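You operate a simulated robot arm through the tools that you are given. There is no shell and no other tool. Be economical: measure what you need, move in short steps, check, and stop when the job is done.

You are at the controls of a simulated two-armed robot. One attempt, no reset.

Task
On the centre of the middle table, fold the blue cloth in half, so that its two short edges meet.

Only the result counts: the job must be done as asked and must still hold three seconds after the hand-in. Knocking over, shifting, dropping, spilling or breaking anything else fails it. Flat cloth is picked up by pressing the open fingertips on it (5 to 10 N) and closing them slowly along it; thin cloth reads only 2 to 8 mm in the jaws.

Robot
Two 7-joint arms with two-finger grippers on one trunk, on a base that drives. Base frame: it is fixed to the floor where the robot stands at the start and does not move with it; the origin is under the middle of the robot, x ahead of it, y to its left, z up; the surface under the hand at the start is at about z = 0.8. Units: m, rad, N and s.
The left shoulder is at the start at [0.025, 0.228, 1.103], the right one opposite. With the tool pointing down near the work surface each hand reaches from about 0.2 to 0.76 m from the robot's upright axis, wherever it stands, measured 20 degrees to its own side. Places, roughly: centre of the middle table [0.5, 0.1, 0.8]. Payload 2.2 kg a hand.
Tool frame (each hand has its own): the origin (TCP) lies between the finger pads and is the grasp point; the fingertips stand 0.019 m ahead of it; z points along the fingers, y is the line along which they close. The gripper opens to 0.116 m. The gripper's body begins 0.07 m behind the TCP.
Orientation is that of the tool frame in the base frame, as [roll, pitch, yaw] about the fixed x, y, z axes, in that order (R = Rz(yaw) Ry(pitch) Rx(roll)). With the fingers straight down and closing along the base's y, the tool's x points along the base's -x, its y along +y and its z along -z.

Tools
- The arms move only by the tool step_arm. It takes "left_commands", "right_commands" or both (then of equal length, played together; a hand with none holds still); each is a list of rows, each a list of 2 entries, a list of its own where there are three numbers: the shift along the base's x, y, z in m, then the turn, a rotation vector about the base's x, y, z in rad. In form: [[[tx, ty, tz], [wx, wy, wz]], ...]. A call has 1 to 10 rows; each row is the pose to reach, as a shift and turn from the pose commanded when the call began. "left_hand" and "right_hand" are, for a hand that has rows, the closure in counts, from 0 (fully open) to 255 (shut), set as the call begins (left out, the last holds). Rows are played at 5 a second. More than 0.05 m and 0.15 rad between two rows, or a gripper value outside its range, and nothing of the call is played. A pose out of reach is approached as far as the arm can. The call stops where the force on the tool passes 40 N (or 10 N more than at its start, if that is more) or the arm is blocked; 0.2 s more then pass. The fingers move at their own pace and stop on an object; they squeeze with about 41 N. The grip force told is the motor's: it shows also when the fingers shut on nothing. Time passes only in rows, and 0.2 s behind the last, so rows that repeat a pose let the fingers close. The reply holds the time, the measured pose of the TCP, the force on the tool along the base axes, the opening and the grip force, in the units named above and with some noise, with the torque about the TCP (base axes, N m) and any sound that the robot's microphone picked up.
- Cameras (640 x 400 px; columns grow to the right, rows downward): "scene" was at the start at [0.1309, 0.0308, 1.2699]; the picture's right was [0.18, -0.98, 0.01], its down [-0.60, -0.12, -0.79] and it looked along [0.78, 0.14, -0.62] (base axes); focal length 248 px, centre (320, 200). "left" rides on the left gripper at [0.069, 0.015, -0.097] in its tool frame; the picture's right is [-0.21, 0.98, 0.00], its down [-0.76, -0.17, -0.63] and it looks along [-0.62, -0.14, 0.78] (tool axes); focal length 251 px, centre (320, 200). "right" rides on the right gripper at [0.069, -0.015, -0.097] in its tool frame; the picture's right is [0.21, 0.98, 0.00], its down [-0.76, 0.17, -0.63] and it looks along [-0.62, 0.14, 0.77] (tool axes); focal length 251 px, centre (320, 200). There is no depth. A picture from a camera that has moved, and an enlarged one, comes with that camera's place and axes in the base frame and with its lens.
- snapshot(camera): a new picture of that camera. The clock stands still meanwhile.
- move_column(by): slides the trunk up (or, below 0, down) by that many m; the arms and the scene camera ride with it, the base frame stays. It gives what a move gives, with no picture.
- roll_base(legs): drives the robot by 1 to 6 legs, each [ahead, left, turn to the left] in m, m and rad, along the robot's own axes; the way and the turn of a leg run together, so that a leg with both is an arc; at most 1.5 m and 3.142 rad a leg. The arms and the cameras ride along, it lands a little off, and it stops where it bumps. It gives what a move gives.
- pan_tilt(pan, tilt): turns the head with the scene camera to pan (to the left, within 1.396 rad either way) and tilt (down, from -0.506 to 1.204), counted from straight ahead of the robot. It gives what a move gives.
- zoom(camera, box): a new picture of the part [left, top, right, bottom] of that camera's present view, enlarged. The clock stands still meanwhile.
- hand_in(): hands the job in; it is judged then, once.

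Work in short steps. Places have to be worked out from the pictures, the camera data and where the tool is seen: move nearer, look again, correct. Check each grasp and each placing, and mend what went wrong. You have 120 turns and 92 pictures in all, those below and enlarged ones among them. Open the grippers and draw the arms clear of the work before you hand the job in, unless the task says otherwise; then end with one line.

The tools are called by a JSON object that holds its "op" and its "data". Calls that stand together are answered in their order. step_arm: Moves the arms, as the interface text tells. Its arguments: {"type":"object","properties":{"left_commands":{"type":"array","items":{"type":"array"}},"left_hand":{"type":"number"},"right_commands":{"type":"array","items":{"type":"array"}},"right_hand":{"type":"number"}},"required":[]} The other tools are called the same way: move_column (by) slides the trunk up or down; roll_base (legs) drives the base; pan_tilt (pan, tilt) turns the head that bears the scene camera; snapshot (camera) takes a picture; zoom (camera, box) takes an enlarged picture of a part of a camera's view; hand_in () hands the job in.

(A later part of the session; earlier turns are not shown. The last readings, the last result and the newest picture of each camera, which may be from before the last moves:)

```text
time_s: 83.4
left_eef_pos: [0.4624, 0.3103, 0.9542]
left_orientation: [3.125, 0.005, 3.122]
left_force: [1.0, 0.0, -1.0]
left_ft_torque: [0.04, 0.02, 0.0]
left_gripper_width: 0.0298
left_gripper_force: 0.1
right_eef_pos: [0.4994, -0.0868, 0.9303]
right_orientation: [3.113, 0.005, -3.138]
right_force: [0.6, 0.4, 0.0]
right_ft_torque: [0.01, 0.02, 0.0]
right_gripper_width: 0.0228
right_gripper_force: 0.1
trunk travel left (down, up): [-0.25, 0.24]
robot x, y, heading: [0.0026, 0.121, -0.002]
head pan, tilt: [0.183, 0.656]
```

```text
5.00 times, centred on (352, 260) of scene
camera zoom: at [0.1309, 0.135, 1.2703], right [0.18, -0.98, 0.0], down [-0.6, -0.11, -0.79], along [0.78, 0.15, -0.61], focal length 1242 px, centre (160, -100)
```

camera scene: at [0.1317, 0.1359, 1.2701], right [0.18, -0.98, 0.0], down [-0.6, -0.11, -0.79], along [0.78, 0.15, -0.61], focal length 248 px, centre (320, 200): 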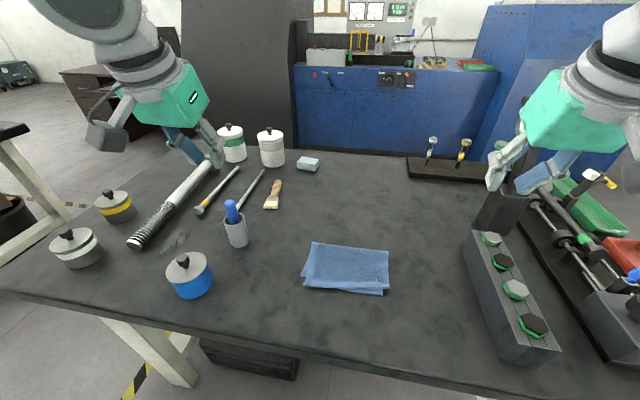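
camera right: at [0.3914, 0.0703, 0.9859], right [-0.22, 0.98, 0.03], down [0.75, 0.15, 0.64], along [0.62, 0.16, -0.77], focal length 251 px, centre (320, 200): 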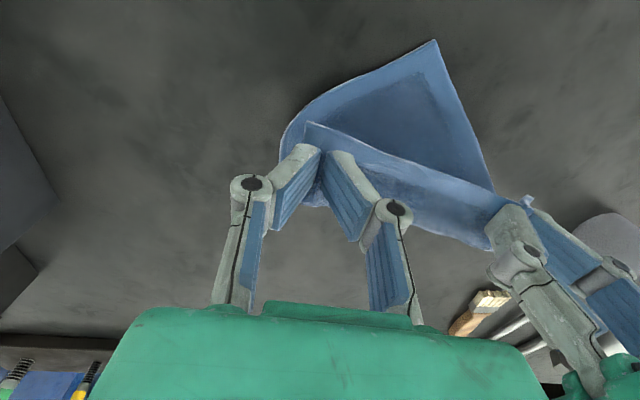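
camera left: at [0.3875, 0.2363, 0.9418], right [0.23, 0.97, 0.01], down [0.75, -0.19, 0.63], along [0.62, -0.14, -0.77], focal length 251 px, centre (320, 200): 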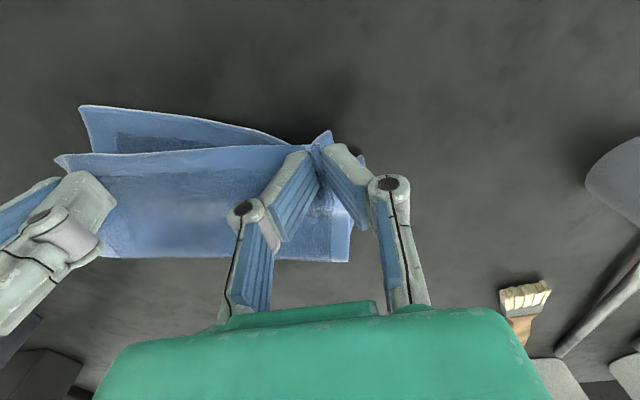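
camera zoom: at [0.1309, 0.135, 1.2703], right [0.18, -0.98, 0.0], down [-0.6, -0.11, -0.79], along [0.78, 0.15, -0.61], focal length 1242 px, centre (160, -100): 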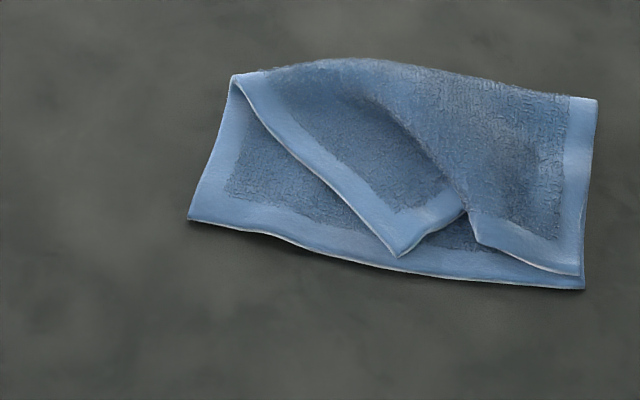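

The top-right corner is neatly matched. Now the top-left corner, at ≈(0.489,0.096), must go to ≈(0.494,0.193). Moving the left hand over it with a slight forward tilt and a 22 mm opening.

{"op": "step_arm", "data": {"left_commands": [[[0.005, -0.021, 0], [0, 0.05, 0]], [[0.01, -0.042, 0], [0, 0.1, 0]], [[0.015, -0.063, -0.01], [0, 0.15, 0]], [[0.02, -0.084, -0.02], [0, 0.2, 0]], [[0.025, -0.105, -0.03], [0, 0.25, 0]], [[0.03, -0.126, -0.04], [0, 0.3, 0]], [[0.035, -0.147, -0.05], [0, 0.35, 0]], [[0.04, -0.168, -0.06], [0, 0.4, 0]], [[0.045, -0.19, -0.07], [0, 0.45, 0]], [[0.05, -0.214, -0.085], [0, 0.5, 0]]], "left_hand": 207}}

{"op": "step_arm", "data": {"left_commands": [[[0, 0, 0], [0, 0, 0]], [[0, 0, -0.01], [0, 0, 0]], [[0, 0, -0.02], [0, 0, 0]], [[0, 0, -0.02], [0, 0, 0]]]}}

{"op": "snapshot", "data": {"camera": "left"}}

```text
time_s: 85.6
left_eef_pos: [0.513, 0.0953, 0.8678]
left_orientation: [3.137, -0.499, 3.124]
left_force: [-0.4, 0.2, 0.2]
left_ft_torque: [-0.02, 0.01, 0.04]
left_gripper_width: 0.0219
left_gripper_force: 0.0
right_eef_pos: [0.5003, -0.085, 0.9294]
right_orientation: [3.114, 0.001, -3.141]
right_force: [-0.1, 0.5, -0.5]
right_ft_torque: [-0.04, 0.02, -0.01]
right_gripper_width: 0.023
right_gripper_force: 0.0
trunk travel left (down, up): [-0.25, 0.24]
robot x, y, heading: [0.0019, 0.1236, 0.002]
head pan, tilt: [0.183, 0.656]
```

```text
time_s: 86.6
left_eef_pos: [0.5128, 0.0967, 0.8493]
left_orientation: [3.136, -0.497, 3.122]
left_force: [0.3, -0.7, 0.1]
left_ft_torque: [0.0, -0.04, 0.01]
left_gripper_width: 0.0217
left_gripper_force: 0.0
right_eef_pos: [0.5002, -0.0856, 0.9312]
right_orientation: [3.115, 0.002, -3.138]
right_force: [1.4, -0.6, -0.2]
right_ft_torque: [0.01, 0.03, 0.01]
right_gripper_width: 0.0225
right_gripper_force: 0.0
trunk travel left (down, up): [-0.25, 0.24]
robot x, y, heading: [-0.0021, 0.121, 0.001]
head pan, tilt: [0.183, 0.656]
```

```text
11 pictures are left
camera left: at [0.4974, 0.1111, 0.9673], right [0.21, 0.97, -0.1], down [0.96, -0.19, 0.19], along [0.17, -0.14, -0.98], focal length 251 px, centre (320, 200)
```

left: 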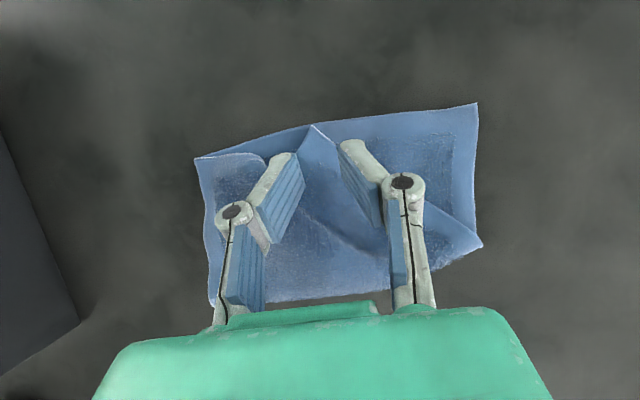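

The top-left corner (≈(0.478,0.093)) is centred between the jaws. Moving 12 mm toward −x and pressing down.

{"op": "step_arm", "data": {"left_commands": [[[-0.006, -0.002, 0], [0, 0, 0]], [[-0.012, -0.003, 0], [0, 0, 0]], [[-0.012, -0.003, -0.007], [0, 0, 0]], [[-0.012, -0.003, -0.013], [0, 0, 0]], [[-0.012, -0.003, -0.017], [0, 0, 0]], [[-0.012, -0.003, -0.02], [0, 0, 0]], [[-0.012, -0.003, -0.022], [0, 0, 0]], [[-0.012, -0.003, -0.022], [0, 0, 0]]]}}

```text
time_s: 88.4
left_eef_pos: [0.5016, 0.093, 0.828]
left_orientation: [3.139, -0.497, 3.122]
left_force: [1.5, -1.0, 4.9]
left_ft_torque: [0.01, 0.01, 0.02]
left_gripper_width: 0.0217
left_gripper_force: 0.0
right_eef_pos: [0.5007, -0.0853, 0.9308]
right_orientation: [3.114, 0.006, -3.139]
right_force: [0.5, -0.9, -0.1]
right_ft_torque: [0.02, 0.0, -0.02]
right_gripper_width: 0.0229
right_gripper_force: 0.0
trunk travel left (down, up): [-0.25, 0.24]
robot x, y, heading: [0.0032, 0.1234, -0.001]
head pan, tilt: [0.183, 0.656]
```

Light 5 N contact – good for taking just the top layer. Closing in stages, then a small lift.

{"op": "step_arm", "data": {"left_commands": [[[0, 0, 0], [0, 0, 0]], [[0, 0, 0], [0, 0, 0]]], "left_hand": 220}}

{"op": "step_arm", "data": {"left_commands": [[[0, 0, 0], [0, 0, 0]], [[0, 0, 0], [0, 0, 0]]], "left_hand": 232}}

{"op": "step_arm", "data": {"left_commands": [[[0, 0, 0], [0, 0, 0]], [[0, 0, 0], [0, 0, 0]]], "left_hand": 243}}

{"op": "step_arm", "data": {"left_commands": [[[0, 0, 0], [0, 0, 0]], [[0, 0, 0], [0, 0, 0]], [[0, 0, 0], [0, 0, 0]]], "left_hand": 255}}

{"op": "step_arm", "data": {"left_commands": [[[0, 0, 0.008], [0, 0, 0]], [[0, 0.002, 0.016], [0, 0, 0]], [[0.002, 0.004, 0.024], [0, 0, 0]], [[0.004, 0.008, 0.032], [0, 0, 0]], [[0.006, 0.012, 0.04], [0, 0, 0]], [[0.006, 0.012, 0.04], [0, 0, 0]]]}}

{"op": "zoom", "data": {"camera": "scene", "box": [288, 220, 416, 300]}}

```text
time_s: 89.0
left_eef_pos: [0.5014, 0.0942, 0.8276]
left_orientation: [3.136, -0.498, 3.122]
left_force: [0.1, -0.2, 6.0]
left_ft_torque: [-0.02, 0.0, 0.0]
left_gripper_width: 0.0148
left_gripper_force: 0.0
right_eef_pos: [0.5004, -0.0855, 0.9306]
right_orientation: [3.112, 0.001, -3.139]
right_force: [0.0, -0.8, -0.7]
right_ft_torque: [0.02, 0.0, -0.01]
right_gripper_width: 0.0228
right_gripper_force: 0.1
trunk travel left (down, up): [-0.25, 0.24]
robot x, y, heading: [-0.0002, 0.1243, -0.002]
head pan, tilt: [0.183, 0.656]
```

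```text
time_s: 89.6
left_eef_pos: [0.5009, 0.0939, 0.8265]
left_orientation: [3.137, -0.498, 3.123]
left_force: [0.6, 0.8, 4.5]
left_ft_torque: [-0.01, 0.02, 0.02]
left_gripper_width: 0.0107
left_gripper_force: 0.3
right_eef_pos: [0.5005, -0.0851, 0.9307]
right_orientation: [3.111, 0.003, -3.138]
right_force: [0.0, -0.5, -1.4]
right_ft_torque: [0.01, 0.0, -0.01]
right_gripper_width: 0.0227
right_gripper_force: 0.0
trunk travel left (down, up): [-0.25, 0.24]
robot x, y, heading: [0.0038, 0.1223, -0.004]
head pan, tilt: [0.183, 0.656]
```

```text
time_s: 90.2
left_eef_pos: [0.5017, 0.0932, 0.8277]
left_orientation: [3.136, -0.497, 3.125]
left_force: [0.0, 0.3, 4.7]
left_ft_torque: [-0.04, -0.02, -0.01]
left_gripper_width: 0.0084
left_gripper_force: 1.3
right_eef_pos: [0.4996, -0.0849, 0.9316]
right_orientation: [3.114, 0.002, -3.138]
right_force: [-0.4, 0.4, -0.8]
right_ft_torque: [-0.04, 0.01, 0.0]
right_gripper_width: 0.0227
right_gripper_force: 0.1
trunk travel left (down, up): [-0.25, 0.24]
robot x, y, heading: [0.003, 0.1232, 0.002]
head pan, tilt: [0.183, 0.656]
```

```text
time_s: 91.0
left_eef_pos: [0.5011, 0.0932, 0.8266]
left_orientation: [3.135, -0.498, 3.123]
left_force: [0.4, 0.0, 5.0]
left_ft_torque: [-0.02, -0.04, 0.0]
left_gripper_width: 0.0046
left_gripper_force: 32.8
right_eef_pos: [0.5003, -0.0859, 0.9315]
right_orientation: [3.113, 0.004, -3.139]
right_force: [0.8, -0.1, 0.2]
right_ft_torque: [0.0, 0.03, 0.0]
right_gripper_width: 0.0228
right_gripper_force: 0.1
trunk travel left (down, up): [-0.25, 0.24]
robot x, y, heading: [-0.0005, 0.1215, 0.0]
head pan, tilt: [0.183, 0.656]
```

```text
time_s: 92.4
left_eef_pos: [0.5067, 0.1054, 0.866]
left_orientation: [3.135, -0.498, 3.121]
left_force: [-0.3, 0.3, -0.2]
left_ft_torque: [0.02, 0.0, 0.03]
left_gripper_width: 0.0043
left_gripper_force: 33.1
right_eef_pos: [0.5003, -0.0859, 0.9304]
right_orientation: [3.113, 0.005, -3.137]
right_force: [0.2, -1.0, 0.1]
right_ft_torque: [0.0, 0.0, -0.02]
right_gripper_width: 0.0229
right_gripper_force: 0.1
trunk travel left (down, up): [-0.25, 0.24]
robot x, y, heading: [0.0003, 0.1239, -0.001]
head pan, tilt: [0.183, 0.656]
```

```text
5.00 times, centred on (352, 260) of scene
camera zoom: at [0.1321, 0.1358, 1.2702], right [0.18, -0.98, 0.0], down [-0.6, -0.11, -0.79], along [0.78, 0.15, -0.61], focal length 1242 px, centre (160, -100)
```

zoom: 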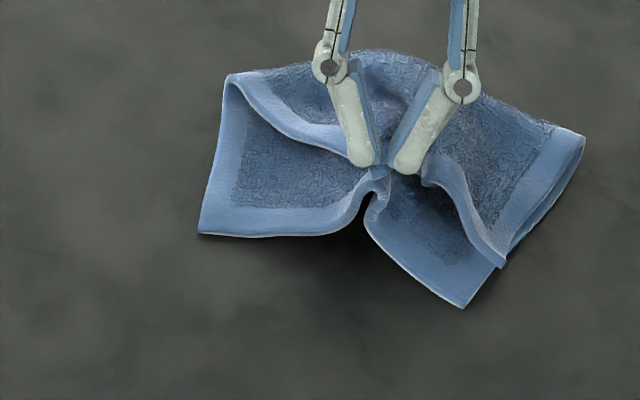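

The bottom layer got pinched along. Lowering back and opening, then I'll retry with a shallower touch.

{"op": "step_arm", "data": {"left_commands": [[[-0.001, -0.003, -0.01], [0, 0, 0]], [[-0.002, -0.006, -0.02], [0, 0, 0]], [[-0.004, -0.009, -0.028], [0, 0, 0]], [[-0.006, -0.012, -0.036], [0, 0, 0]], [[-0.006, -0.012, -0.036], [0, 0, 0]]]}}

{"op": "step_arm", "data": {"left_commands": [[[0, 0, 0], [0, 0, 0]], [[0, 0, 0], [0, 0, 0]], [[0, 0, 0], [0, 0, 0]], [[0, 0, 0.01], [0, 0, 0]], [[0, 0, 0.03], [0, 0, 0]], [[0, 0.03, 0.06], [0, 0, 0]], [[0, 0.07, 0.09], [0, 0, 0]], [[0, 0.11, 0.1], [0, 0, 0]]], "left_hand": 190}}

{"op": "zoom", "data": {"camera": "scene", "box": [288, 220, 416, 300]}}

```text
time_s: 93.6
left_eef_pos: [0.5026, 0.0937, 0.8302]
left_orientation: [3.139, -0.496, 3.124]
left_force: [0.5, 0.2, 5.4]
left_ft_torque: [-0.03, -0.03, 0.02]
left_gripper_width: 0.0048
left_gripper_force: 32.8
right_eef_pos: [0.4992, -0.0857, 0.9307]
right_orientation: [3.114, 0.007, -3.138]
right_force: [0.0, 0.0, 0.5]
right_ft_torque: [-0.02, 0.01, -0.02]
right_gripper_width: 0.0229
right_gripper_force: 0.1
trunk travel left (down, up): [-0.25, 0.24]
robot x, y, heading: [-0.0002, 0.1204, 0.002]
head pan, tilt: [0.183, 0.656]
```

```text
time_s: 95.4
left_eef_pos: [0.4986, 0.21, 0.9264]
left_orientation: [3.139, -0.496, 3.12]
left_force: [0.5, 0.1, 0.3]
left_ft_torque: [0.02, 0.03, -0.02]
left_gripper_width: 0.0296
left_gripper_force: 0.1
right_eef_pos: [0.5001, -0.0829, 0.9316]
right_orientation: [3.118, 0.003, -3.139]
right_force: [-0.2, 0.9, 0.5]
right_ft_torque: [-0.04, 0.05, -0.01]
right_gripper_width: 0.0226
right_gripper_force: 0.1
trunk travel left (down, up): [-0.25, 0.24]
robot x, y, heading: [-0.0003, 0.1224, -0.004]
head pan, tilt: [0.183, 0.656]
```

```text
5.00 times, centred on (352, 260) of scene
camera zoom: at [0.1317, 0.1392, 1.2702], right [0.18, -0.98, 0.0], down [-0.6, -0.11, -0.79], along [0.78, 0.14, -0.61], focal length 1242 px, centre (160, -100)
```

zoom: 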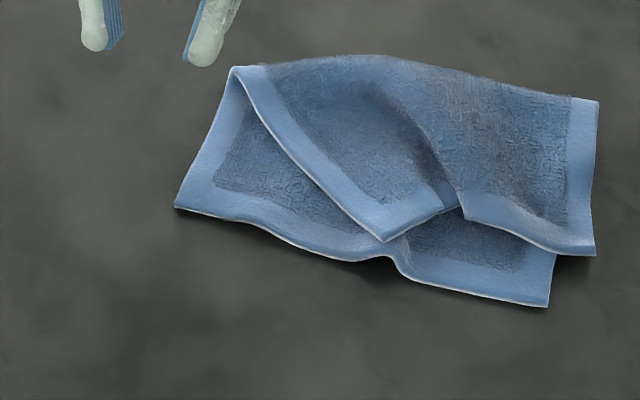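

Retrying on the top-left corner (≈(0.495,0.101)) with a much lighter touch so only the top layer buckles. Approaching with a 22 mm opening.

{"op": "step_arm", "data": {"left_commands": [[[0.003, -0.02, -0.01], [0, 0, 0]], [[0.006, -0.04, -0.02], [0, 0, 0]], [[0.009, -0.06, -0.03], [0, 0, 0]], [[0.012, -0.08, -0.045], [0, 0, 0]], [[0.015, -0.1, -0.06], [0, 0, 0]], [[0.0175, -0.109, -0.075], [0, 0, 0]], [[0.0175, -0.109, -0.083], [0, 0, 0]], [[0.0175, -0.109, -0.088], [0, 0, 0]], [[0.0175, -0.109, -0.092], [0, 0, 0]], [[0.0175, -0.109, -0.092], [0, 0, 0]]], "left_hand": 207}}

```text
time_s: 97.6
left_eef_pos: [0.5193, 0.0935, 0.8388]
left_orientation: [3.136, -0.498, 3.123]
left_force: [0.6, 0.2, 0.0]
left_ft_torque: [-0.01, 0.02, 0.03]
left_gripper_width: 0.0216
left_gripper_force: 0.1
right_eef_pos: [0.5018, -0.0848, 0.9311]
right_orientation: [3.114, 0.003, -3.139]
right_force: [-0.9, -0.3, 0.4]
right_ft_torque: [0.0, -0.01, -0.02]
right_gripper_width: 0.0227
right_gripper_force: 0.1
trunk travel left (down, up): [-0.25, 0.24]
robot x, y, heading: [0.0004, 0.1216, 0.0]
head pan, tilt: [0.183, 0.656]
```

Correcting y by +6 mm and lowering a few more millimetres, watching the force.

{"op": "step_arm", "data": {"left_commands": [[[-0.002, 0.003, 0], [0, 0, 0]], [[-0.003, 0.006, -0.002], [0, 0, 0]], [[-0.003, 0.006, -0.004], [0, 0, 0]], [[-0.003, 0.006, -0.006], [0, 0, 0]], [[-0.003, 0.006, -0.007], [0, 0, 0]], [[-0.003, 0.006, -0.007], [0, 0, 0]]]}}

{"op": "snapshot", "data": {"camera": "left"}}

```text
time_s: 99.0
left_eef_pos: [0.5166, 0.1004, 0.8329]
left_orientation: [3.136, -0.497, 3.122]
left_force: [0.7, 0.5, 0.7]
left_ft_torque: [0.02, -0.01, 0.0]
left_gripper_width: 0.0216
left_gripper_force: 0.0
right_eef_pos: [0.5001, -0.0851, 0.9311]
right_orientation: [3.114, 0.005, -3.139]
right_force: [0.2, 0.2, 0.4]
right_ft_torque: [0.02, 0.0, -0.02]
right_gripper_width: 0.0226
right_gripper_force: 0.0
trunk travel left (down, up): [-0.25, 0.24]
robot x, y, heading: [-0.0029, 0.1229, -0.004]
head pan, tilt: [0.183, 0.656]
```

```text
8 pictures are left
camera left: at [0.5018, 0.115, 0.9511], right [0.21, 0.97, -0.1], down [0.96, -0.19, 0.19], along [0.17, -0.14, -0.98], focal length 251 px, centre (320, 200)
```

left: 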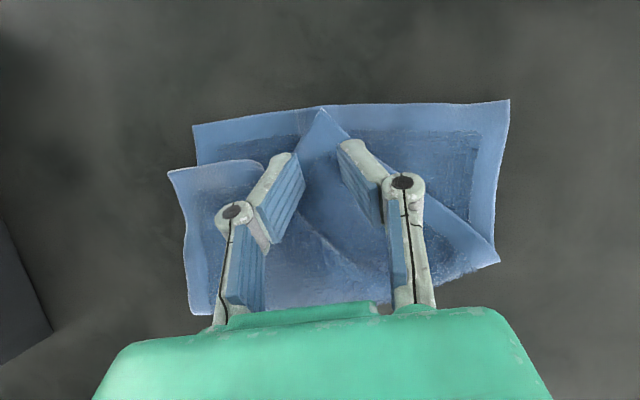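

Well aligned with ~0.7 N contact. Lowering 1 mm more and closing in stages.

{"op": "step_arm", "data": {"left_commands": [[[0, 0, -0.001], [0, 0, 0]], [[0, 0, -0.0015], [0, 0, 0]]], "left_hand": 218}}

{"op": "step_arm", "data": {"left_commands": [[[0, 0, 0], [0, 0, 0]], [[0, 0, 0], [0, 0, 0]]], "left_hand": 230}}

{"op": "step_arm", "data": {"left_commands": [[[0, 0, 0], [0, 0, 0]], [[0, 0, 0], [0, 0, 0]]], "left_hand": 242}}

{"op": "step_arm", "data": {"left_commands": [[[0, 0, 0], [0, 0, 0]], [[0, 0, 0], [0, 0, 0]], [[0, 0, 0], [0, 0, 0]]], "left_hand": 255}}

{"op": "step_arm", "data": {"left_commands": [[[0, 0, 0.008], [0, 0, 0]], [[0, 0.002, 0.016], [0, 0, 0]], [[0, 0.004, 0.024], [0, 0, 0]], [[0, 0.008, 0.032], [0, 0, 0]], [[0, 0.008, 0.032], [0, 0, 0]]]}}

{"op": "zoom", "data": {"camera": "scene", "box": [288, 220, 416, 300]}}

```text
time_s: 99.6
left_eef_pos: [0.5178, 0.1008, 0.8301]
left_orientation: [3.14, -0.497, 3.121]
left_force: [-0.8, 0.5, 1.2]
left_ft_torque: [-0.01, 0.01, -0.01]
left_gripper_width: 0.0166
left_gripper_force: 0.1
right_eef_pos: [0.4992, -0.0853, 0.9305]
right_orientation: [3.113, 0.003, -3.141]
right_force: [0.1, -0.5, -0.5]
right_ft_torque: [0.01, 0.01, 0.01]
right_gripper_width: 0.0227
right_gripper_force: 0.0
trunk travel left (down, up): [-0.25, 0.24]
robot x, y, heading: [0.0017, 0.1218, -0.001]
head pan, tilt: [0.183, 0.656]
```

```text
time_s: 100.2
left_eef_pos: [0.5176, 0.1011, 0.8299]
left_orientation: [3.137, -0.499, 3.122]
left_force: [-0.6, 0.3, 1.1]
left_ft_torque: [0.04, 0.01, -0.05]
left_gripper_width: 0.0108
left_gripper_force: 0.0
right_eef_pos: [0.5002, -0.0854, 0.9305]
right_orientation: [3.113, 0.004, -3.138]
right_force: [0.2, -0.6, 0.3]
right_ft_torque: [-0.02, -0.03, 0.04]
right_gripper_width: 0.0229
right_gripper_force: 0.1
trunk travel left (down, up): [-0.25, 0.24]
robot x, y, heading: [0.0022, 0.1227, 0.0]
head pan, tilt: [0.183, 0.656]
```

```text
time_s: 100.8
left_eef_pos: [0.5184, 0.101, 0.8306]
left_orientation: [3.136, -0.5, 3.122]
left_force: [1.0, 0.9, 0.0]
left_ft_torque: [0.01, 0.01, 0.03]
left_gripper_width: 0.0062
left_gripper_force: 0.1
right_eef_pos: [0.5005, -0.0854, 0.9314]
right_orientation: [3.115, 0.004, -3.14]
right_force: [-0.4, 0.4, 1.0]
right_ft_torque: [-0.03, 0.0, 0.01]
right_gripper_width: 0.0229
right_gripper_force: 0.0
trunk travel left (down, up): [-0.25, 0.24]
robot x, y, heading: [0.0039, 0.1229, 0.001]
head pan, tilt: [0.183, 0.656]
```

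```text
time_s: 101.6
left_eef_pos: [0.5175, 0.1016, 0.83]
left_orientation: [3.135, -0.497, 3.123]
left_force: [0.2, 0.3, 0.9]
left_ft_torque: [0.03, 0.02, 0.01]
left_gripper_width: 0.0015
left_gripper_force: 30.5
right_eef_pos: [0.5015, -0.0859, 0.931]
right_orientation: [3.115, 0.006, -3.139]
right_force: [0.2, -1.3, 1.0]
right_ft_torque: [-0.03, -0.01, 0.0]
right_gripper_width: 0.0229
right_gripper_force: 0.0
trunk travel left (down, up): [-0.25, 0.24]
robot x, y, heading: [0.0037, 0.1228, -0.005]
head pan, tilt: [0.183, 0.656]
```

```text
time_s: 102.8
left_eef_pos: [0.5188, 0.1086, 0.8609]
left_orientation: [3.135, -0.497, 3.123]
left_force: [0.8, -0.1, 0.0]
left_ft_torque: [-0.01, -0.01, -0.01]
left_gripper_width: 0.0012
left_gripper_force: 30.8
right_eef_pos: [0.5, -0.0846, 0.9309]
right_orientation: [3.114, 0.002, -3.138]
right_force: [-0.3, 0.3, 0.0]
right_ft_torque: [0.0, -0.05, 0.03]
right_gripper_width: 0.0226
right_gripper_force: 0.0
trunk travel left (down, up): [-0.25, 0.24]
robot x, y, heading: [0.0016, 0.1237, 0.002]
head pan, tilt: [0.183, 0.656]
```

```text
5.00 times, centred on (352, 260) of scene
camera zoom: at [0.1322, 0.1358, 1.2702], right [0.18, -0.98, 0.0], down [-0.6, -0.11, -0.79], along [0.78, 0.15, -0.61], focal length 1242 px, centre (160, -100)
```

zoom: 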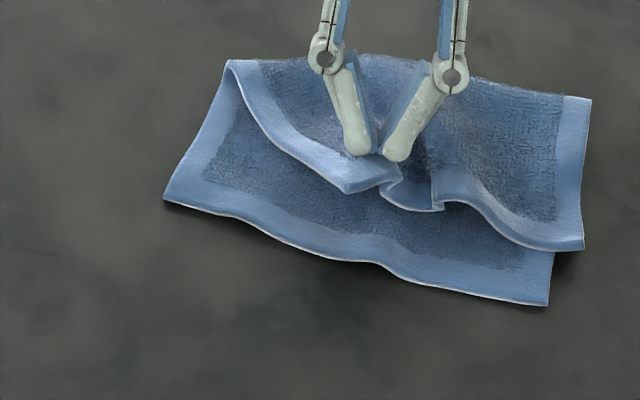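

Success: only the top layer is held, by its left corner. Now carrying it over to the bottom-left corner (≈(0.506,0.206)) while yawing the hand −45° so the corner points correctly.

{"op": "step_arm", "data": {"left_commands": [[[0.001, 0.007, 0.008], [0, 0, -0.1]], [[0.002, 0.015, 0.014], [0, 0, -0.2]], [[0.003, 0.024, 0.016], [0, 0, -0.3]], [[0.005, 0.033, 0.014], [0, 0, -0.4]], [[0.006, 0.042, 0.008], [0, 0, -0.5]], [[0.008, 0.051, 0.0], [0, 0, -0.6]], [[0.009, 0.059, -0.008], [0, 0, -0.7]], [[0.0105, 0.066, -0.014], [0, 0, -0.8]], [[0.0105, 0.066, -0.02], [0, 0, -0.8]], [[0.0105, 0.066, -0.02], [0, 0, -0.8]]]}}

{"op": "zoom", "data": {"camera": "scene", "box": [288, 220, 416, 300]}}

```text
time_s: 105.0
left_eef_pos: [0.5287, 0.1754, 0.844]
left_orientation: [3.138, -0.498, 2.32]
left_force: [-0.8, -0.1, 0.6]
left_ft_torque: [0.01, -0.03, -0.01]
left_gripper_width: 0.0001
left_gripper_force: 28.5
right_eef_pos: [0.5005, -0.085, 0.9308]
right_orientation: [3.114, 0.004, -3.139]
right_force: [0.6, 0.0, 0.1]
right_ft_torque: [0.0, 0.01, 0.02]
right_gripper_width: 0.0226
right_gripper_force: 0.0
trunk travel left (down, up): [-0.25, 0.24]
robot x, y, heading: [0.0023, 0.1184, 0.0]
head pan, tilt: [0.183, 0.656]
```

```text
5.00 times, centred on (352, 260) of scene
camera zoom: at [0.1319, 0.1359, 1.2702], right [0.18, -0.98, 0.0], down [-0.6, -0.11, -0.79], along [0.78, 0.15, -0.61], focal length 1242 px, centre (160, -100)
```

zoom: 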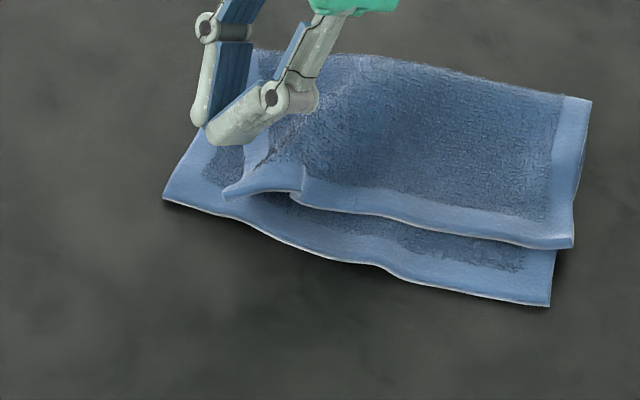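

The corner landed close (jaw now empty – it slipped at the end): top-left ≈(0.509,0.179), wanting (0.506,0.207). Reopening and taking a light new grip a little deeper in.

{"op": "step_arm", "data": {"left_commands": [[[0, 0, 0.006], [0, 0, 0]], [[-0.002, -0.006, 0.006], [0, 0, 0]], [[-0.004, -0.012, 0.004], [0, 0, 0]], [[-0.004, -0.012, 0.0], [0, 0, 0]], [[-0.004, -0.012, -0.005], [0, 0, 0]], [[-0.004, -0.012, -0.009], [0, 0, 0]], [[-0.004, -0.012, -0.012], [0, 0, 0]], [[-0.004, -0.012, -0.012], [0, 0, 0]]], "left_hand": 207}}

```text
time_s: 106.8
left_eef_pos: [0.5238, 0.163, 0.8304]
left_orientation: [3.139, -0.498, 2.322]
left_force: [-0.1, 0.0, 0.4]
left_ft_torque: [0.0, -0.02, -0.03]
left_gripper_width: 0.0215
left_gripper_force: 0.0
right_eef_pos: [0.5003, -0.0845, 0.9309]
right_orientation: [3.115, 0.004, -3.139]
right_force: [-0.1, 0.6, 0.3]
right_ft_torque: [-0.01, 0.02, 0.01]
right_gripper_width: 0.0228
right_gripper_force: 0.0
trunk travel left (down, up): [-0.25, 0.24]
robot x, y, heading: [0.0013, 0.1213, -0.001]
head pan, tilt: [0.183, 0.656]
```

Barely touching (0.4 N). Lowering 2.5 mm for about 2 N, then closing.

{"op": "step_arm", "data": {"left_commands": [[[0, 0, -0.0015], [0, 0, 0]], [[0, 0, -0.0025], [0, 0, 0]], [[0, 0, -0.0025], [0, 0, 0]]]}}

{"op": "step_arm", "data": {"left_commands": [[[0, 0, 0], [0, 0, 0]], [[0, 0, 0], [0, 0, 0]]], "left_hand": 220}}

{"op": "step_arm", "data": {"left_commands": [[[0, 0, 0], [0, 0, 0]], [[0, 0, 0], [0, 0, 0]]], "left_hand": 232}}

{"op": "step_arm", "data": {"left_commands": [[[0, 0, 0], [0, 0, 0]], [[0, 0, 0], [0, 0, 0]]], "left_hand": 243}}

{"op": "step_arm", "data": {"left_commands": [[[0, 0, 0], [0, 0, 0]], [[0, 0, 0], [0, 0, 0]], [[0, 0, 0], [0, 0, 0]], [[0, 0, 0.006], [0, 0, 0]], [[0, 0, 0.012], [0, 0, 0]]], "left_hand": 255}}

```text
time_s: 107.6
left_eef_pos: [0.5225, 0.1628, 0.8287]
left_orientation: [3.14, -0.497, 2.322]
left_force: [-0.1, -0.7, 2.2]
left_ft_torque: [-0.05, 0.03, -0.03]
left_gripper_width: 0.0216
left_gripper_force: 0.0
right_eef_pos: [0.4995, -0.0859, 0.9305]
right_orientation: [3.114, 0.004, -3.137]
right_force: [0.4, 0.6, -0.2]
right_ft_torque: [-0.01, 0.0, 0.0]
right_gripper_width: 0.0226
right_gripper_force: 0.1
trunk travel left (down, up): [-0.25, 0.24]
robot x, y, heading: [-0.0014, 0.1258, 0.001]
head pan, tilt: [0.183, 0.656]
```

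```text
time_s: 108.2
left_eef_pos: [0.523, 0.1635, 0.8278]
left_orientation: [3.139, -0.498, 2.324]
left_force: [0.5, 0.8, 2.1]
left_ft_torque: [-0.03, 0.03, 0.05]
left_gripper_width: 0.0154
left_gripper_force: 0.1
right_eef_pos: [0.5003, -0.0849, 0.9309]
right_orientation: [3.114, 0.004, -3.138]
right_force: [0.9, 0.0, 0.2]
right_ft_torque: [-0.04, -0.01, 0.01]
right_gripper_width: 0.0227
right_gripper_force: 0.1
trunk travel left (down, up): [-0.25, 0.24]
robot x, y, heading: [-0.0017, 0.1238, -0.003]
head pan, tilt: [0.183, 0.656]
```

```text
time_s: 108.8
left_eef_pos: [0.5226, 0.163, 0.8276]
left_orientation: [3.139, -0.497, 2.322]
left_force: [0.8, -0.5, 0.6]
left_ft_torque: [-0.03, 0.02, -0.02]
left_gripper_width: 0.0101
left_gripper_force: 0.2
right_eef_pos: [0.5004, -0.085, 0.9299]
right_orientation: [3.114, 0.003, -3.138]
right_force: [0.4, -0.2, 0.5]
right_ft_torque: [0.02, 0.0, -0.01]
right_gripper_width: 0.0225
right_gripper_force: 0.0
trunk travel left (down, up): [-0.25, 0.24]
robot x, y, heading: [0.0, 0.1228, -0.001]
head pan, tilt: [0.183, 0.656]
```

```text
time_s: 109.4
left_eef_pos: [0.5227, 0.1632, 0.8273]
left_orientation: [3.138, -0.499, 2.321]
left_force: [0.8, 0.4, 1.4]
left_ft_torque: [-0.02, -0.03, -0.01]
left_gripper_width: 0.0065
left_gripper_force: 0.9
right_eef_pos: [0.4998, -0.0854, 0.931]
right_orientation: [3.114, 0.002, -3.139]
right_force: [-0.2, -0.9, -0.7]
right_ft_torque: [0.03, -0.01, 0.02]
right_gripper_width: 0.0226
right_gripper_force: 0.1
trunk travel left (down, up): [-0.25, 0.24]
robot x, y, heading: [0.004, 0.1246, 0.001]
head pan, tilt: [0.183, 0.656]
```

```text
time_s: 110.6
left_eef_pos: [0.5246, 0.1652, 0.8396]
left_orientation: [3.137, -0.499, 2.323]
left_force: [0.7, 0.7, -0.1]
left_ft_torque: [0.0, 0.05, -0.01]
left_gripper_width: 0.0035
left_gripper_force: 32.0
right_eef_pos: [0.499, -0.0853, 0.9308]
right_orientation: [3.112, 0.002, -3.138]
right_force: [0.0, -0.4, 0.4]
right_ft_torque: [0.02, 0.0, 0.01]
right_gripper_width: 0.0227
right_gripper_force: 0.0
trunk travel left (down, up): [-0.25, 0.24]
robot x, y, heading: [0.0018, 0.1203, -0.0]
head pan, tilt: [0.183, 0.656]
```

A 3.5 mm grip. Lifting slightly and shifting +29 mm in y toward the bottom-left corner.

{"op": "step_arm", "data": {"left_commands": [[[0, 0.003, 0.006], [0, 0, 0]], [[0, 0.008, 0.012], [0, 0, 0]], [[-0.001, 0.014, 0.014], [0, 0, 0]], [[-0.002, 0.02, 0.014], [0, 0, 0]], [[-0.003, 0.026, 0.01], [0, 0, 0]], [[-0.003, 0.03, 0.005], [0, 0, 0]], [[-0.003, 0.03, 0.0], [0, 0, 0]], [[-0.003, 0.03, 0.0], [0, 0, 0]]]}}

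{"op": "zoom", "data": {"camera": "scene", "box": [288, 220, 416, 300]}}

```text
time_s: 112.4
left_eef_pos: [0.52, 0.1936, 0.8392]
left_orientation: [3.137, -0.496, 2.32]
left_force: [-0.5, 0.3, 0.2]
left_ft_torque: [0.02, 0.02, 0.01]
left_gripper_width: 0.0032
left_gripper_force: 31.8
right_eef_pos: [0.5004, -0.0851, 0.931]
right_orientation: [3.114, 0.003, -3.138]
right_force: [-0.6, -1.0, 0.2]
right_ft_torque: [0.01, -0.01, -0.03]
right_gripper_width: 0.0224
right_gripper_force: 0.1
trunk travel left (down, up): [-0.25, 0.24]
robot x, y, heading: [0.0028, 0.1199, -0.001]
head pan, tilt: [0.183, 0.656]
```

```text
5.00 times, centred on (352, 260) of scene
camera zoom: at [0.132, 0.136, 1.2702], right [0.18, -0.98, 0.0], down [-0.6, -0.11, -0.79], along [0.78, 0.15, -0.61], focal length 1242 px, centre (160, -100)
```

zoom: 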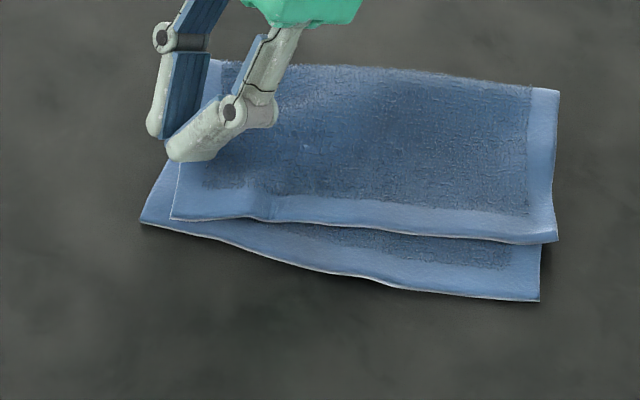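

Very close now. Shifting the top-left 13 mm more in +y (which also draws the right side along), then lowering, releasing and raising the left hand.

{"op": "step_arm", "data": {"left_commands": [[[0, 0.004, 0.005], [0, 0, 0]], [[0, 0.009, 0.006], [0, 0, 0]], [[0, 0.013, 0.004], [0, 0, 0]], [[0, 0.013, -0.002], [0, 0, 0]], [[0, 0.013, -0.006], [0, 0, 0]], [[0, 0.013, -0.006], [0, 0, 0]]]}}

{"op": "step_arm", "data": {"left_commands": [[[0, 0, 0], [0, 0, 0]], [[0, 0, 0], [0, 0, 0]], [[0, 0, 0.008], [0, 0, 0]], [[0, 0, 0.03], [0, 0, 0]], [[0, 0, 0.06], [-0.09, -0.085, 0]], [[0, 0, 0.08], [-0.18, -0.17, 0]], [[0, 0, 0.08], [-0.27, -0.254, 0]], [[0, 0, 0.08], [-0.363, -0.339, 0]]], "left_hand": 207}}

{"op": "step_arm", "data": {"left_commands": [[[0, 0, 0], [0, 0, 0.13]], [[0, 0, 0], [0, 0, 0.27]], [[0, 0, 0], [0, 0, 0.41]], [[0, 0, 0], [0, 0, 0.55]], [[0, 0, 0], [0, 0, 0.69]], [[0, 0, 0], [0, 0, 0.82]], [[0, 0, 0], [0, 0, 0.82]]], "left_hand": 255}}

{"op": "zoom", "data": {"camera": "scene", "box": [288, 220, 416, 300]}}

```text
time_s: 113.8
left_eef_pos: [0.518, 0.2063, 0.8345]
left_orientation: [3.138, -0.498, 2.323]
left_force: [-0.5, -0.1, 0.3]
left_ft_torque: [-0.06, -0.02, 0.0]
left_gripper_width: 0.0033
left_gripper_force: 32.4
right_eef_pos: [0.5009, -0.0854, 0.9308]
right_orientation: [3.114, 0.004, -3.138]
right_force: [0.1, -0.1, -0.1]
right_ft_torque: [0.0, 0.03, 0.01]
right_gripper_width: 0.0225
right_gripper_force: 0.1
trunk travel left (down, up): [-0.25, 0.24]
robot x, y, heading: [-0.0007, 0.1223, 0.0]
head pan, tilt: [0.183, 0.656]
```

```text
time_s: 115.6
left_eef_pos: [0.519, 0.2067, 0.914]
left_orientation: [3.139, 0.001, 2.321]
left_force: [1.0, 0.0, -0.1]
left_ft_torque: [-0.01, -0.02, 0.02]
left_gripper_width: 0.0218
left_gripper_force: 0.1
right_eef_pos: [0.4992, -0.0846, 0.9313]
right_orientation: [3.114, 0.005, -3.137]
right_force: [-0.4, 0.1, 0.0]
right_ft_torque: [0.0, -0.01, -0.01]
right_gripper_width: 0.0225
right_gripper_force: 0.0
trunk travel left (down, up): [-0.25, 0.24]
robot x, y, heading: [0.003, 0.1253, 0.001]
head pan, tilt: [0.183, 0.656]
```

```text
time_s: 117.2
left_eef_pos: [0.5216, 0.2078, 0.9141]
left_orientation: [3.141, 0.001, -3.138]
left_force: [0.9, 0.2, 1.1]
left_ft_torque: [0.02, -0.01, -0.01]
left_gripper_width: 0.0
left_gripper_force: 28.3
right_eef_pos: [0.5002, -0.0847, 0.9304]
right_orientation: [3.115, 0.003, -3.138]
right_force: [0.7, 0.2, -0.1]
right_ft_torque: [0.02, -0.02, -0.02]
right_gripper_width: 0.0227
right_gripper_force: 0.1
trunk travel left (down, up): [-0.25, 0.24]
robot x, y, heading: [-0.0007, 0.1206, -0.006]
head pan, tilt: [0.183, 0.656]
```

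```text
5.00 times, centred on (352, 260) of scene
camera zoom: at [0.1316, 0.1364, 1.2702], right [0.18, -0.98, 0.0], down [-0.6, -0.11, -0.79], along [0.78, 0.15, -0.61], focal length 1242 px, centre (160, -100)
```

zoom: 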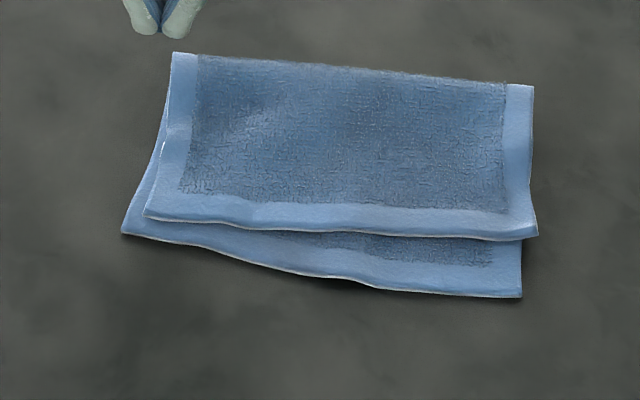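

Nearly there: the left corners are within ~11 mm; the right top corner still needs (−30,+8) mm. I'll pin the left side with the left hand's closed fingers, and bring the right hand over the top-right corner.

{"op": "step_arm", "data": {"left_commands": [[[0.001, -0.001, -0.01], [0, 0, 0]], [[0.002, -0.002, -0.02], [0, 0, 0]], [[0.003, -0.003, -0.03], [0, 0, 0]], [[0.004, -0.004, -0.04], [0, 0, 0]], [[0.005, -0.005, -0.05], [0, 0, 0]], [[0.006, -0.006, -0.06], [0, 0, 0]], [[0.007, -0.007, -0.07], [0, 0, 0]], [[0.008, -0.008, -0.078], [0, 0, 0]], [[0.008, -0.008, -0.082], [0, 0, 0]], [[0.008, -0.008, -0.082], [0, 0, 0]]], "right_commands": [[[0.002, 0.016, -0.004], [0, 0, 0]], [[0.005, 0.032, -0.008], [0, 0, 0]], [[0.008, 0.048, -0.015], [0, 0, 0]], [[0.011, 0.064, -0.025], [0, 0, 0]], [[0.014, 0.08, -0.035], [0, 0, 0]], [[0.017, 0.096, -0.045], [0, 0, 0]], [[0.02, 0.112, -0.055], [0, 0, 0]], [[0.022, 0.128, -0.065], [0, 0, 0]], [[0.024, 0.141, -0.075], [0, 0, 0]], [[0.024, 0.141, -0.085], [0, 0, 0]]], "right_hand": 207}}

{"op": "step_arm", "data": {"left_commands": [[[0, 0, -0.003], [0, 0, 0]], [[0, 0, -0.005], [0, 0, 0]], [[0, 0, -0.007], [0, 0, 0]], [[0, 0, -0.007], [0, 0, 0]]], "right_commands": [[[0, 0, 0], [0, 0, 0]], [[0, 0, -0.005], [0, 0, 0]], [[0, 0, -0.01], [0, 0, 0]], [[0, 0, -0.01], [0, 0, 0]]]}}

```text
time_s: 119.4
left_eef_pos: [0.5261, 0.1979, 0.8307]
left_orientation: [3.137, -0.002, 3.141]
left_force: [-0.1, -0.1, 0.1]
left_ft_torque: [-0.03, 0.03, -0.01]
left_gripper_width: 0.0001
left_gripper_force: 28.5
right_eef_pos: [0.5301, 0.0577, 0.8456]
right_orientation: [3.114, 0.003, -3.141]
right_force: [0.2, 0.5, -0.1]
right_ft_torque: [0.01, 0.02, 0.02]
right_gripper_width: 0.0218
right_gripper_force: 0.0
trunk travel left (down, up): [-0.25, 0.24]
robot x, y, heading: [0.0024, 0.1224, 0.001]
head pan, tilt: [0.183, 0.656]
```

```text
time_s: 120.4
left_eef_pos: [0.5265, 0.1987, 0.8241]
left_orientation: [3.14, 0.0, 3.14]
left_force: [-2.0, 0.9, 6.2]
left_ft_torque: [0.0, 0.04, 0.02]
left_gripper_width: 0.0
left_gripper_force: 28.5
right_eef_pos: [0.5294, 0.0567, 0.8361]
right_orientation: [3.114, 0.004, -3.14]
right_force: [-0.7, 0.7, -0.3]
right_ft_torque: [0.02, -0.01, -0.01]
right_gripper_width: 0.0217
right_gripper_force: 0.0
trunk travel left (down, up): [-0.25, 0.24]
robot x, y, heading: [-0.0012, 0.1241, -0.0]
head pan, tilt: [0.183, 0.656]
```

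Left pins with 6 N. Right: shift −6 mm and lower to a light touch.

{"op": "step_arm", "data": {"right_commands": [[[-0.003, 0, 0], [0, 0, 0]], [[-0.006, 0, -0.003], [0, 0, 0]], [[-0.006, 0, -0.006], [0, 0, 0]], [[-0.006, 0, -0.008], [0, 0, 0]], [[-0.006, 0, -0.0095], [0, 0, 0]], [[-0.006, 0, -0.0095], [0, 0, 0]]]}}

{"op": "snapshot", "data": {"camera": "right"}}

```text
time_s: 121.8
left_eef_pos: [0.5273, 0.1977, 0.8235]
left_orientation: [3.139, 0.0, -3.14]
left_force: [-0.8, 0.8, 5.5]
left_ft_torque: [0.02, 0.06, 0.02]
left_gripper_width: 0.0
left_gripper_force: 28.2
right_eef_pos: [0.5212, 0.0561, 0.8267]
right_orientation: [3.114, 0.005, -3.139]
right_force: [1.7, 0.8, 3.7]
right_ft_torque: [-0.03, -0.03, 0.0]
right_gripper_width: 0.0219
right_gripper_force: 0.1
trunk travel left (down, up): [-0.25, 0.24]
robot x, y, heading: [0.003, 0.1205, 0.002]
head pan, tilt: [0.183, 0.656]
```

```text
3 pictures are left
camera right: at [0.4521, 0.0403, 0.9222], right [-0.22, 0.98, 0.03], down [0.75, 0.15, 0.64], along [0.62, 0.16, -0.77], focal length 251 px, centre (320, 200)
```

right: 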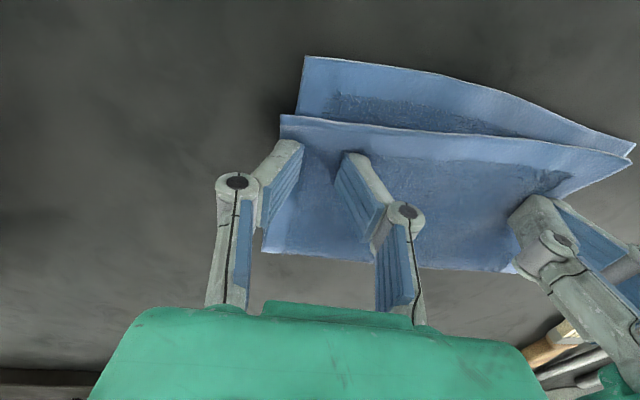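

Aligned; the needed shift is ≈(−25,+6) mm. Easing up 1 mm for a lighter touch and closing in stages.

{"op": "step_arm", "data": {"right_commands": [[[0, 0, 0.001], [0, 0, 0]], [[0, 0, 0.001], [0, 0, 0]]], "right_hand": 219}}

{"op": "step_arm", "data": {"right_commands": [[[0, 0, 0], [0, 0, 0]], [[0, 0, 0], [0, 0, 0]]], "right_hand": 231}}

{"op": "step_arm", "data": {"right_commands": [[[0, 0, 0], [0, 0, 0]], [[0, 0, 0], [0, 0, 0]]], "right_hand": 243}}

{"op": "step_arm", "data": {"right_commands": [[[0, 0, 0], [0, 0, 0]], [[0, 0, 0], [0, 0, 0]], [[0, 0, 0], [0, 0, 0]], [[0, 0, 0.008], [0, 0, 0]], [[0, 0, 0.016], [0, 0, 0]], [[0.002, 0, 0.024], [0, 0, 0]]], "right_hand": 255}}

```text
time_s: 122.4
left_eef_pos: [0.5281, 0.1975, 0.8243]
left_orientation: [3.139, 0.001, 3.14]
left_force: [0.1, 0.7, 5.8]
left_ft_torque: [0.0, 0.02, -0.02]
left_gripper_width: 0.0
left_gripper_force: 28.1
right_eef_pos: [0.5228, 0.0583, 0.8277]
right_orientation: [3.114, 0.004, -3.14]
right_force: [-1.4, -0.3, 1.5]
right_ft_torque: [-0.03, 0.02, 0.01]
right_gripper_width: 0.0154
right_gripper_force: 0.0
trunk travel left (down, up): [-0.25, 0.24]
robot x, y, heading: [-0.0026, 0.1246, -0.001]
head pan, tilt: [0.183, 0.656]
```

```text
time_s: 123.0
left_eef_pos: [0.5254, 0.1984, 0.8242]
left_orientation: [3.137, -0.001, -3.141]
left_force: [-0.4, 1.1, 6.2]
left_ft_torque: [0.02, -0.03, -0.01]
left_gripper_width: 0.0
left_gripper_force: 28.6
right_eef_pos: [0.5218, 0.0579, 0.8267]
right_orientation: [3.114, 0.006, -3.139]
right_force: [-0.1, 0.5, 1.9]
right_ft_torque: [0.01, 0.0, 0.02]
right_gripper_width: 0.0103
right_gripper_force: 0.0
trunk travel left (down, up): [-0.25, 0.24]
robot x, y, heading: [0.0011, 0.1235, 0.002]
head pan, tilt: [0.183, 0.656]
```

```text
time_s: 123.6
left_eef_pos: [0.5268, 0.1974, 0.8239]
left_orientation: [3.14, -0.001, 3.14]
left_force: [-0.3, -0.4, 5.6]
left_ft_torque: [-0.02, -0.01, 0.03]
left_gripper_width: 0.0
left_gripper_force: 28.4
right_eef_pos: [0.5224, 0.058, 0.8266]
right_orientation: [3.113, 0.006, -3.138]
right_force: [0.5, 0.5, 1.3]
right_ft_torque: [0.0, 0.01, 0.04]
right_gripper_width: 0.007
right_gripper_force: 0.8
trunk travel left (down, up): [-0.25, 0.24]
robot x, y, heading: [0.0006, 0.1215, 0.004]
head pan, tilt: [0.183, 0.656]
```

```text
time_s: 125.0
left_eef_pos: [0.5267, 0.1969, 0.8242]
left_orientation: [3.141, 0.0, -3.141]
left_force: [-0.3, 0.4, 5.7]
left_ft_torque: [0.0, 0.04, -0.02]
left_gripper_width: 0.0
left_gripper_force: 28.3
right_eef_pos: [0.5236, 0.0562, 0.8507]
right_orientation: [3.114, 0.002, -3.138]
right_force: [0.1, 0.8, -1.0]
right_ft_torque: [0.04, -0.01, -0.02]
right_gripper_width: 0.0026
right_gripper_force: 32.3
trunk travel left (down, up): [-0.25, 0.24]
robot x, y, heading: [0.0004, 0.1221, 0.001]
head pan, tilt: [0.183, 0.656]
```

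A 2.6 mm grip, like the clean pick before. Peeling up a bit higher and laying it down (−28,+7) mm over the bottom-right corner.

{"op": "step_arm", "data": {"right_commands": [[[0.004, 0, 0.01], [0, 0, 0]], [[0.004, 0, 0.02], [0, 0, 0]], [[-0.002, 0.002, 0.026], [0, 0, 0]], [[-0.009, 0.004, 0.026], [0, 0, 0]], [[-0.016, 0.005, 0.022], [0, 0, 0]], [[-0.022, 0.006, 0.014], [0, 0, 0]], [[-0.027, 0.007, 0.004], [0, 0, 0]], [[-0.0285, 0.007, -0.006], [0, 0, 0]], [[-0.0285, 0.007, -0.015], [0, 0, 0]], [[-0.0285, 0.007, -0.017], [0, 0, 0]]]}}

{"op": "zoom", "data": {"camera": "scene", "box": [288, 220, 416, 300]}}

```text
time_s: 127.2
left_eef_pos: [0.5272, 0.1979, 0.8228]
left_orientation: [3.138, -0.001, 3.141]
left_force: [-0.9, 0.5, 6.1]
left_ft_torque: [0.01, 0.01, 0.0]
left_gripper_width: 0.0
left_gripper_force: 27.9
right_eef_pos: [0.4968, 0.0638, 0.8346]
right_orientation: [3.115, 0.005, -3.138]
right_force: [0.0, 0.6, 0.4]
right_ft_torque: [-0.07, 0.0, 0.02]
right_gripper_width: 0.0002
right_gripper_force: 29.0
trunk travel left (down, up): [-0.25, 0.24]
robot x, y, heading: [-0.004, 0.1212, 0.002]
head pan, tilt: [0.183, 0.656]
```

```text
5.00 times, centred on (352, 260) of scene
camera zoom: at [0.1311, 0.1376, 1.2703], right [0.18, -0.98, 0.0], down [-0.6, -0.11, -0.79], along [0.78, 0.15, -0.61], focal length 1242 px, centre (160, -100)
```

zoom: 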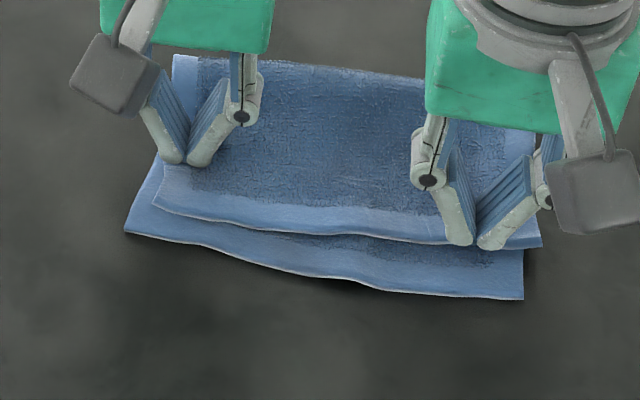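

The grip slipped midway: the top-right still lacks ≈(−24,+8) mm. I'll regrip there slightly firmer (≈3 N) and lift less.

{"op": "step_arm", "data": {"right_commands": [[[0, 0, 0.012], [0, 0, 0]], [[0.005, -0.002, 0.014], [0, 0, 0]], [[0.01, -0.005, 0.014], [0, 0, 0]], [[0.014, -0.006, 0.012], [0, 0, 0]], [[0.014, -0.006, 0.006], [0, 0, 0]], [[0.014, -0.006, 0.0], [0, 0, 0]], [[0.014, -0.006, -0.004], [0, 0, 0]], [[0.014, -0.006, -0.007], [0, 0, 0]], [[0.014, -0.006, -0.007], [0, 0, 0]]], "right_hand": 205}}

```text
time_s: 129.2
left_eef_pos: [0.5264, 0.1992, 0.8248]
left_orientation: [3.139, 0.0, -3.141]
left_force: [-0.3, 0.3, 5.8]
left_ft_torque: [0.02, 0.0, -0.01]
left_gripper_width: 0.0
left_gripper_force: 28.9
right_eef_pos: [0.5103, 0.0598, 0.8273]
right_orientation: [3.114, 0.005, -3.139]
right_force: [-1.2, 0.0, 1.7]
right_ft_torque: [-0.01, -0.02, 0.05]
right_gripper_width: 0.0225
right_gripper_force: 0.0
trunk travel left (down, up): [-0.25, 0.24]
robot x, y, heading: [-0.0028, 0.1224, -0.002]
head pan, tilt: [0.183, 0.656]
```

Contact 1.7 N; lowering 1 mm more to ≈3 N and closing.

{"op": "step_arm", "data": {"right_commands": [[[0, 0, -0.001], [0, 0, 0]], [[0, 0, -0.0012], [0, 0, 0]]], "right_hand": 217}}

{"op": "step_arm", "data": {"right_commands": [[[0, 0, 0], [0, 0, 0]], [[0, 0, 0], [0, 0, 0]]], "right_hand": 229}}

{"op": "step_arm", "data": {"right_commands": [[[0, 0, 0], [0, 0, 0]], [[0, 0, 0], [0, 0, 0]]], "right_hand": 241}}

{"op": "step_arm", "data": {"right_commands": [[[0, 0, 0], [0, 0, 0]], [[0, 0, 0], [0, 0, 0]], [[0, 0, 0], [0, 0, 0]], [[0, 0, 0.006], [0, 0, 0]], [[0, 0, 0.012], [0, 0, 0]]], "right_hand": 255}}

```text
time_s: 129.8
left_eef_pos: [0.5275, 0.1985, 0.8243]
left_orientation: [3.14, 0.0, -3.141]
left_force: [-0.2, -0.1, 5.3]
left_ft_torque: [0.04, 0.01, -0.01]
left_gripper_width: 0.0001
left_gripper_force: 27.9
right_eef_pos: [0.51, 0.0586, 0.8265]
right_orientation: [3.114, 0.005, -3.14]
right_force: [0.4, -0.4, 4.4]
right_ft_torque: [-0.04, -0.02, -0.01]
right_gripper_width: 0.0162
right_gripper_force: 0.2
trunk travel left (down, up): [-0.25, 0.24]
robot x, y, heading: [0.0007, 0.1251, -0.003]
head pan, tilt: [0.183, 0.656]
```

```text
time_s: 130.4
left_eef_pos: [0.5264, 0.1979, 0.8247]
left_orientation: [3.138, 0.001, -3.141]
left_force: [-0.7, -0.3, 5.6]
left_ft_torque: [0.03, 0.0, -0.01]
left_gripper_width: 0.0001
left_gripper_force: 28.2
right_eef_pos: [0.5093, 0.0586, 0.8263]
right_orientation: [3.115, 0.004, -3.139]
right_force: [0.0, 1.1, 2.1]
right_ft_torque: [0.01, 0.0, -0.01]
right_gripper_width: 0.0111
right_gripper_force: 0.0
trunk travel left (down, up): [-0.25, 0.24]
robot x, y, heading: [0.0002, 0.1224, -0.002]
head pan, tilt: [0.183, 0.656]
```

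```text
time_s: 131.0
left_eef_pos: [0.5263, 0.1986, 0.826]
left_orientation: [3.139, 0.0, 3.14]
left_force: [-1.2, -0.6, 6.6]
left_ft_torque: [0.01, 0.0, 0.0]
left_gripper_width: 0.0
left_gripper_force: 28.3
right_eef_pos: [0.5097, 0.0577, 0.827]
right_orientation: [3.112, 0.004, -3.138]
right_force: [0.2, 1.0, 3.8]
right_ft_torque: [0.0, -0.01, -0.01]
right_gripper_width: 0.0077
right_gripper_force: 1.0
trunk travel left (down, up): [-0.25, 0.24]
robot x, y, heading: [-0.0009, 0.1241, 0.007]
head pan, tilt: [0.183, 0.656]
```

```text
time_s: 132.2
left_eef_pos: [0.5277, 0.198, 0.8245]
left_orientation: [3.137, 0.001, -3.141]
left_force: [0.2, -1.5, 7.0]
left_ft_torque: [0.0, 0.01, 0.01]
left_gripper_width: 0.0
left_gripper_force: 28.6
right_eef_pos: [0.5089, 0.0586, 0.838]
right_orientation: [3.115, 0.003, -3.139]
right_force: [0.0, 1.7, 0.5]
right_ft_torque: [0.04, -0.01, 0.0]
right_gripper_width: 0.0042
right_gripper_force: 33.6
trunk travel left (down, up): [-0.25, 0.24]
robot x, y, heading: [-0.0002, 0.1237, 0.002]
head pan, tilt: [0.183, 0.656]
```

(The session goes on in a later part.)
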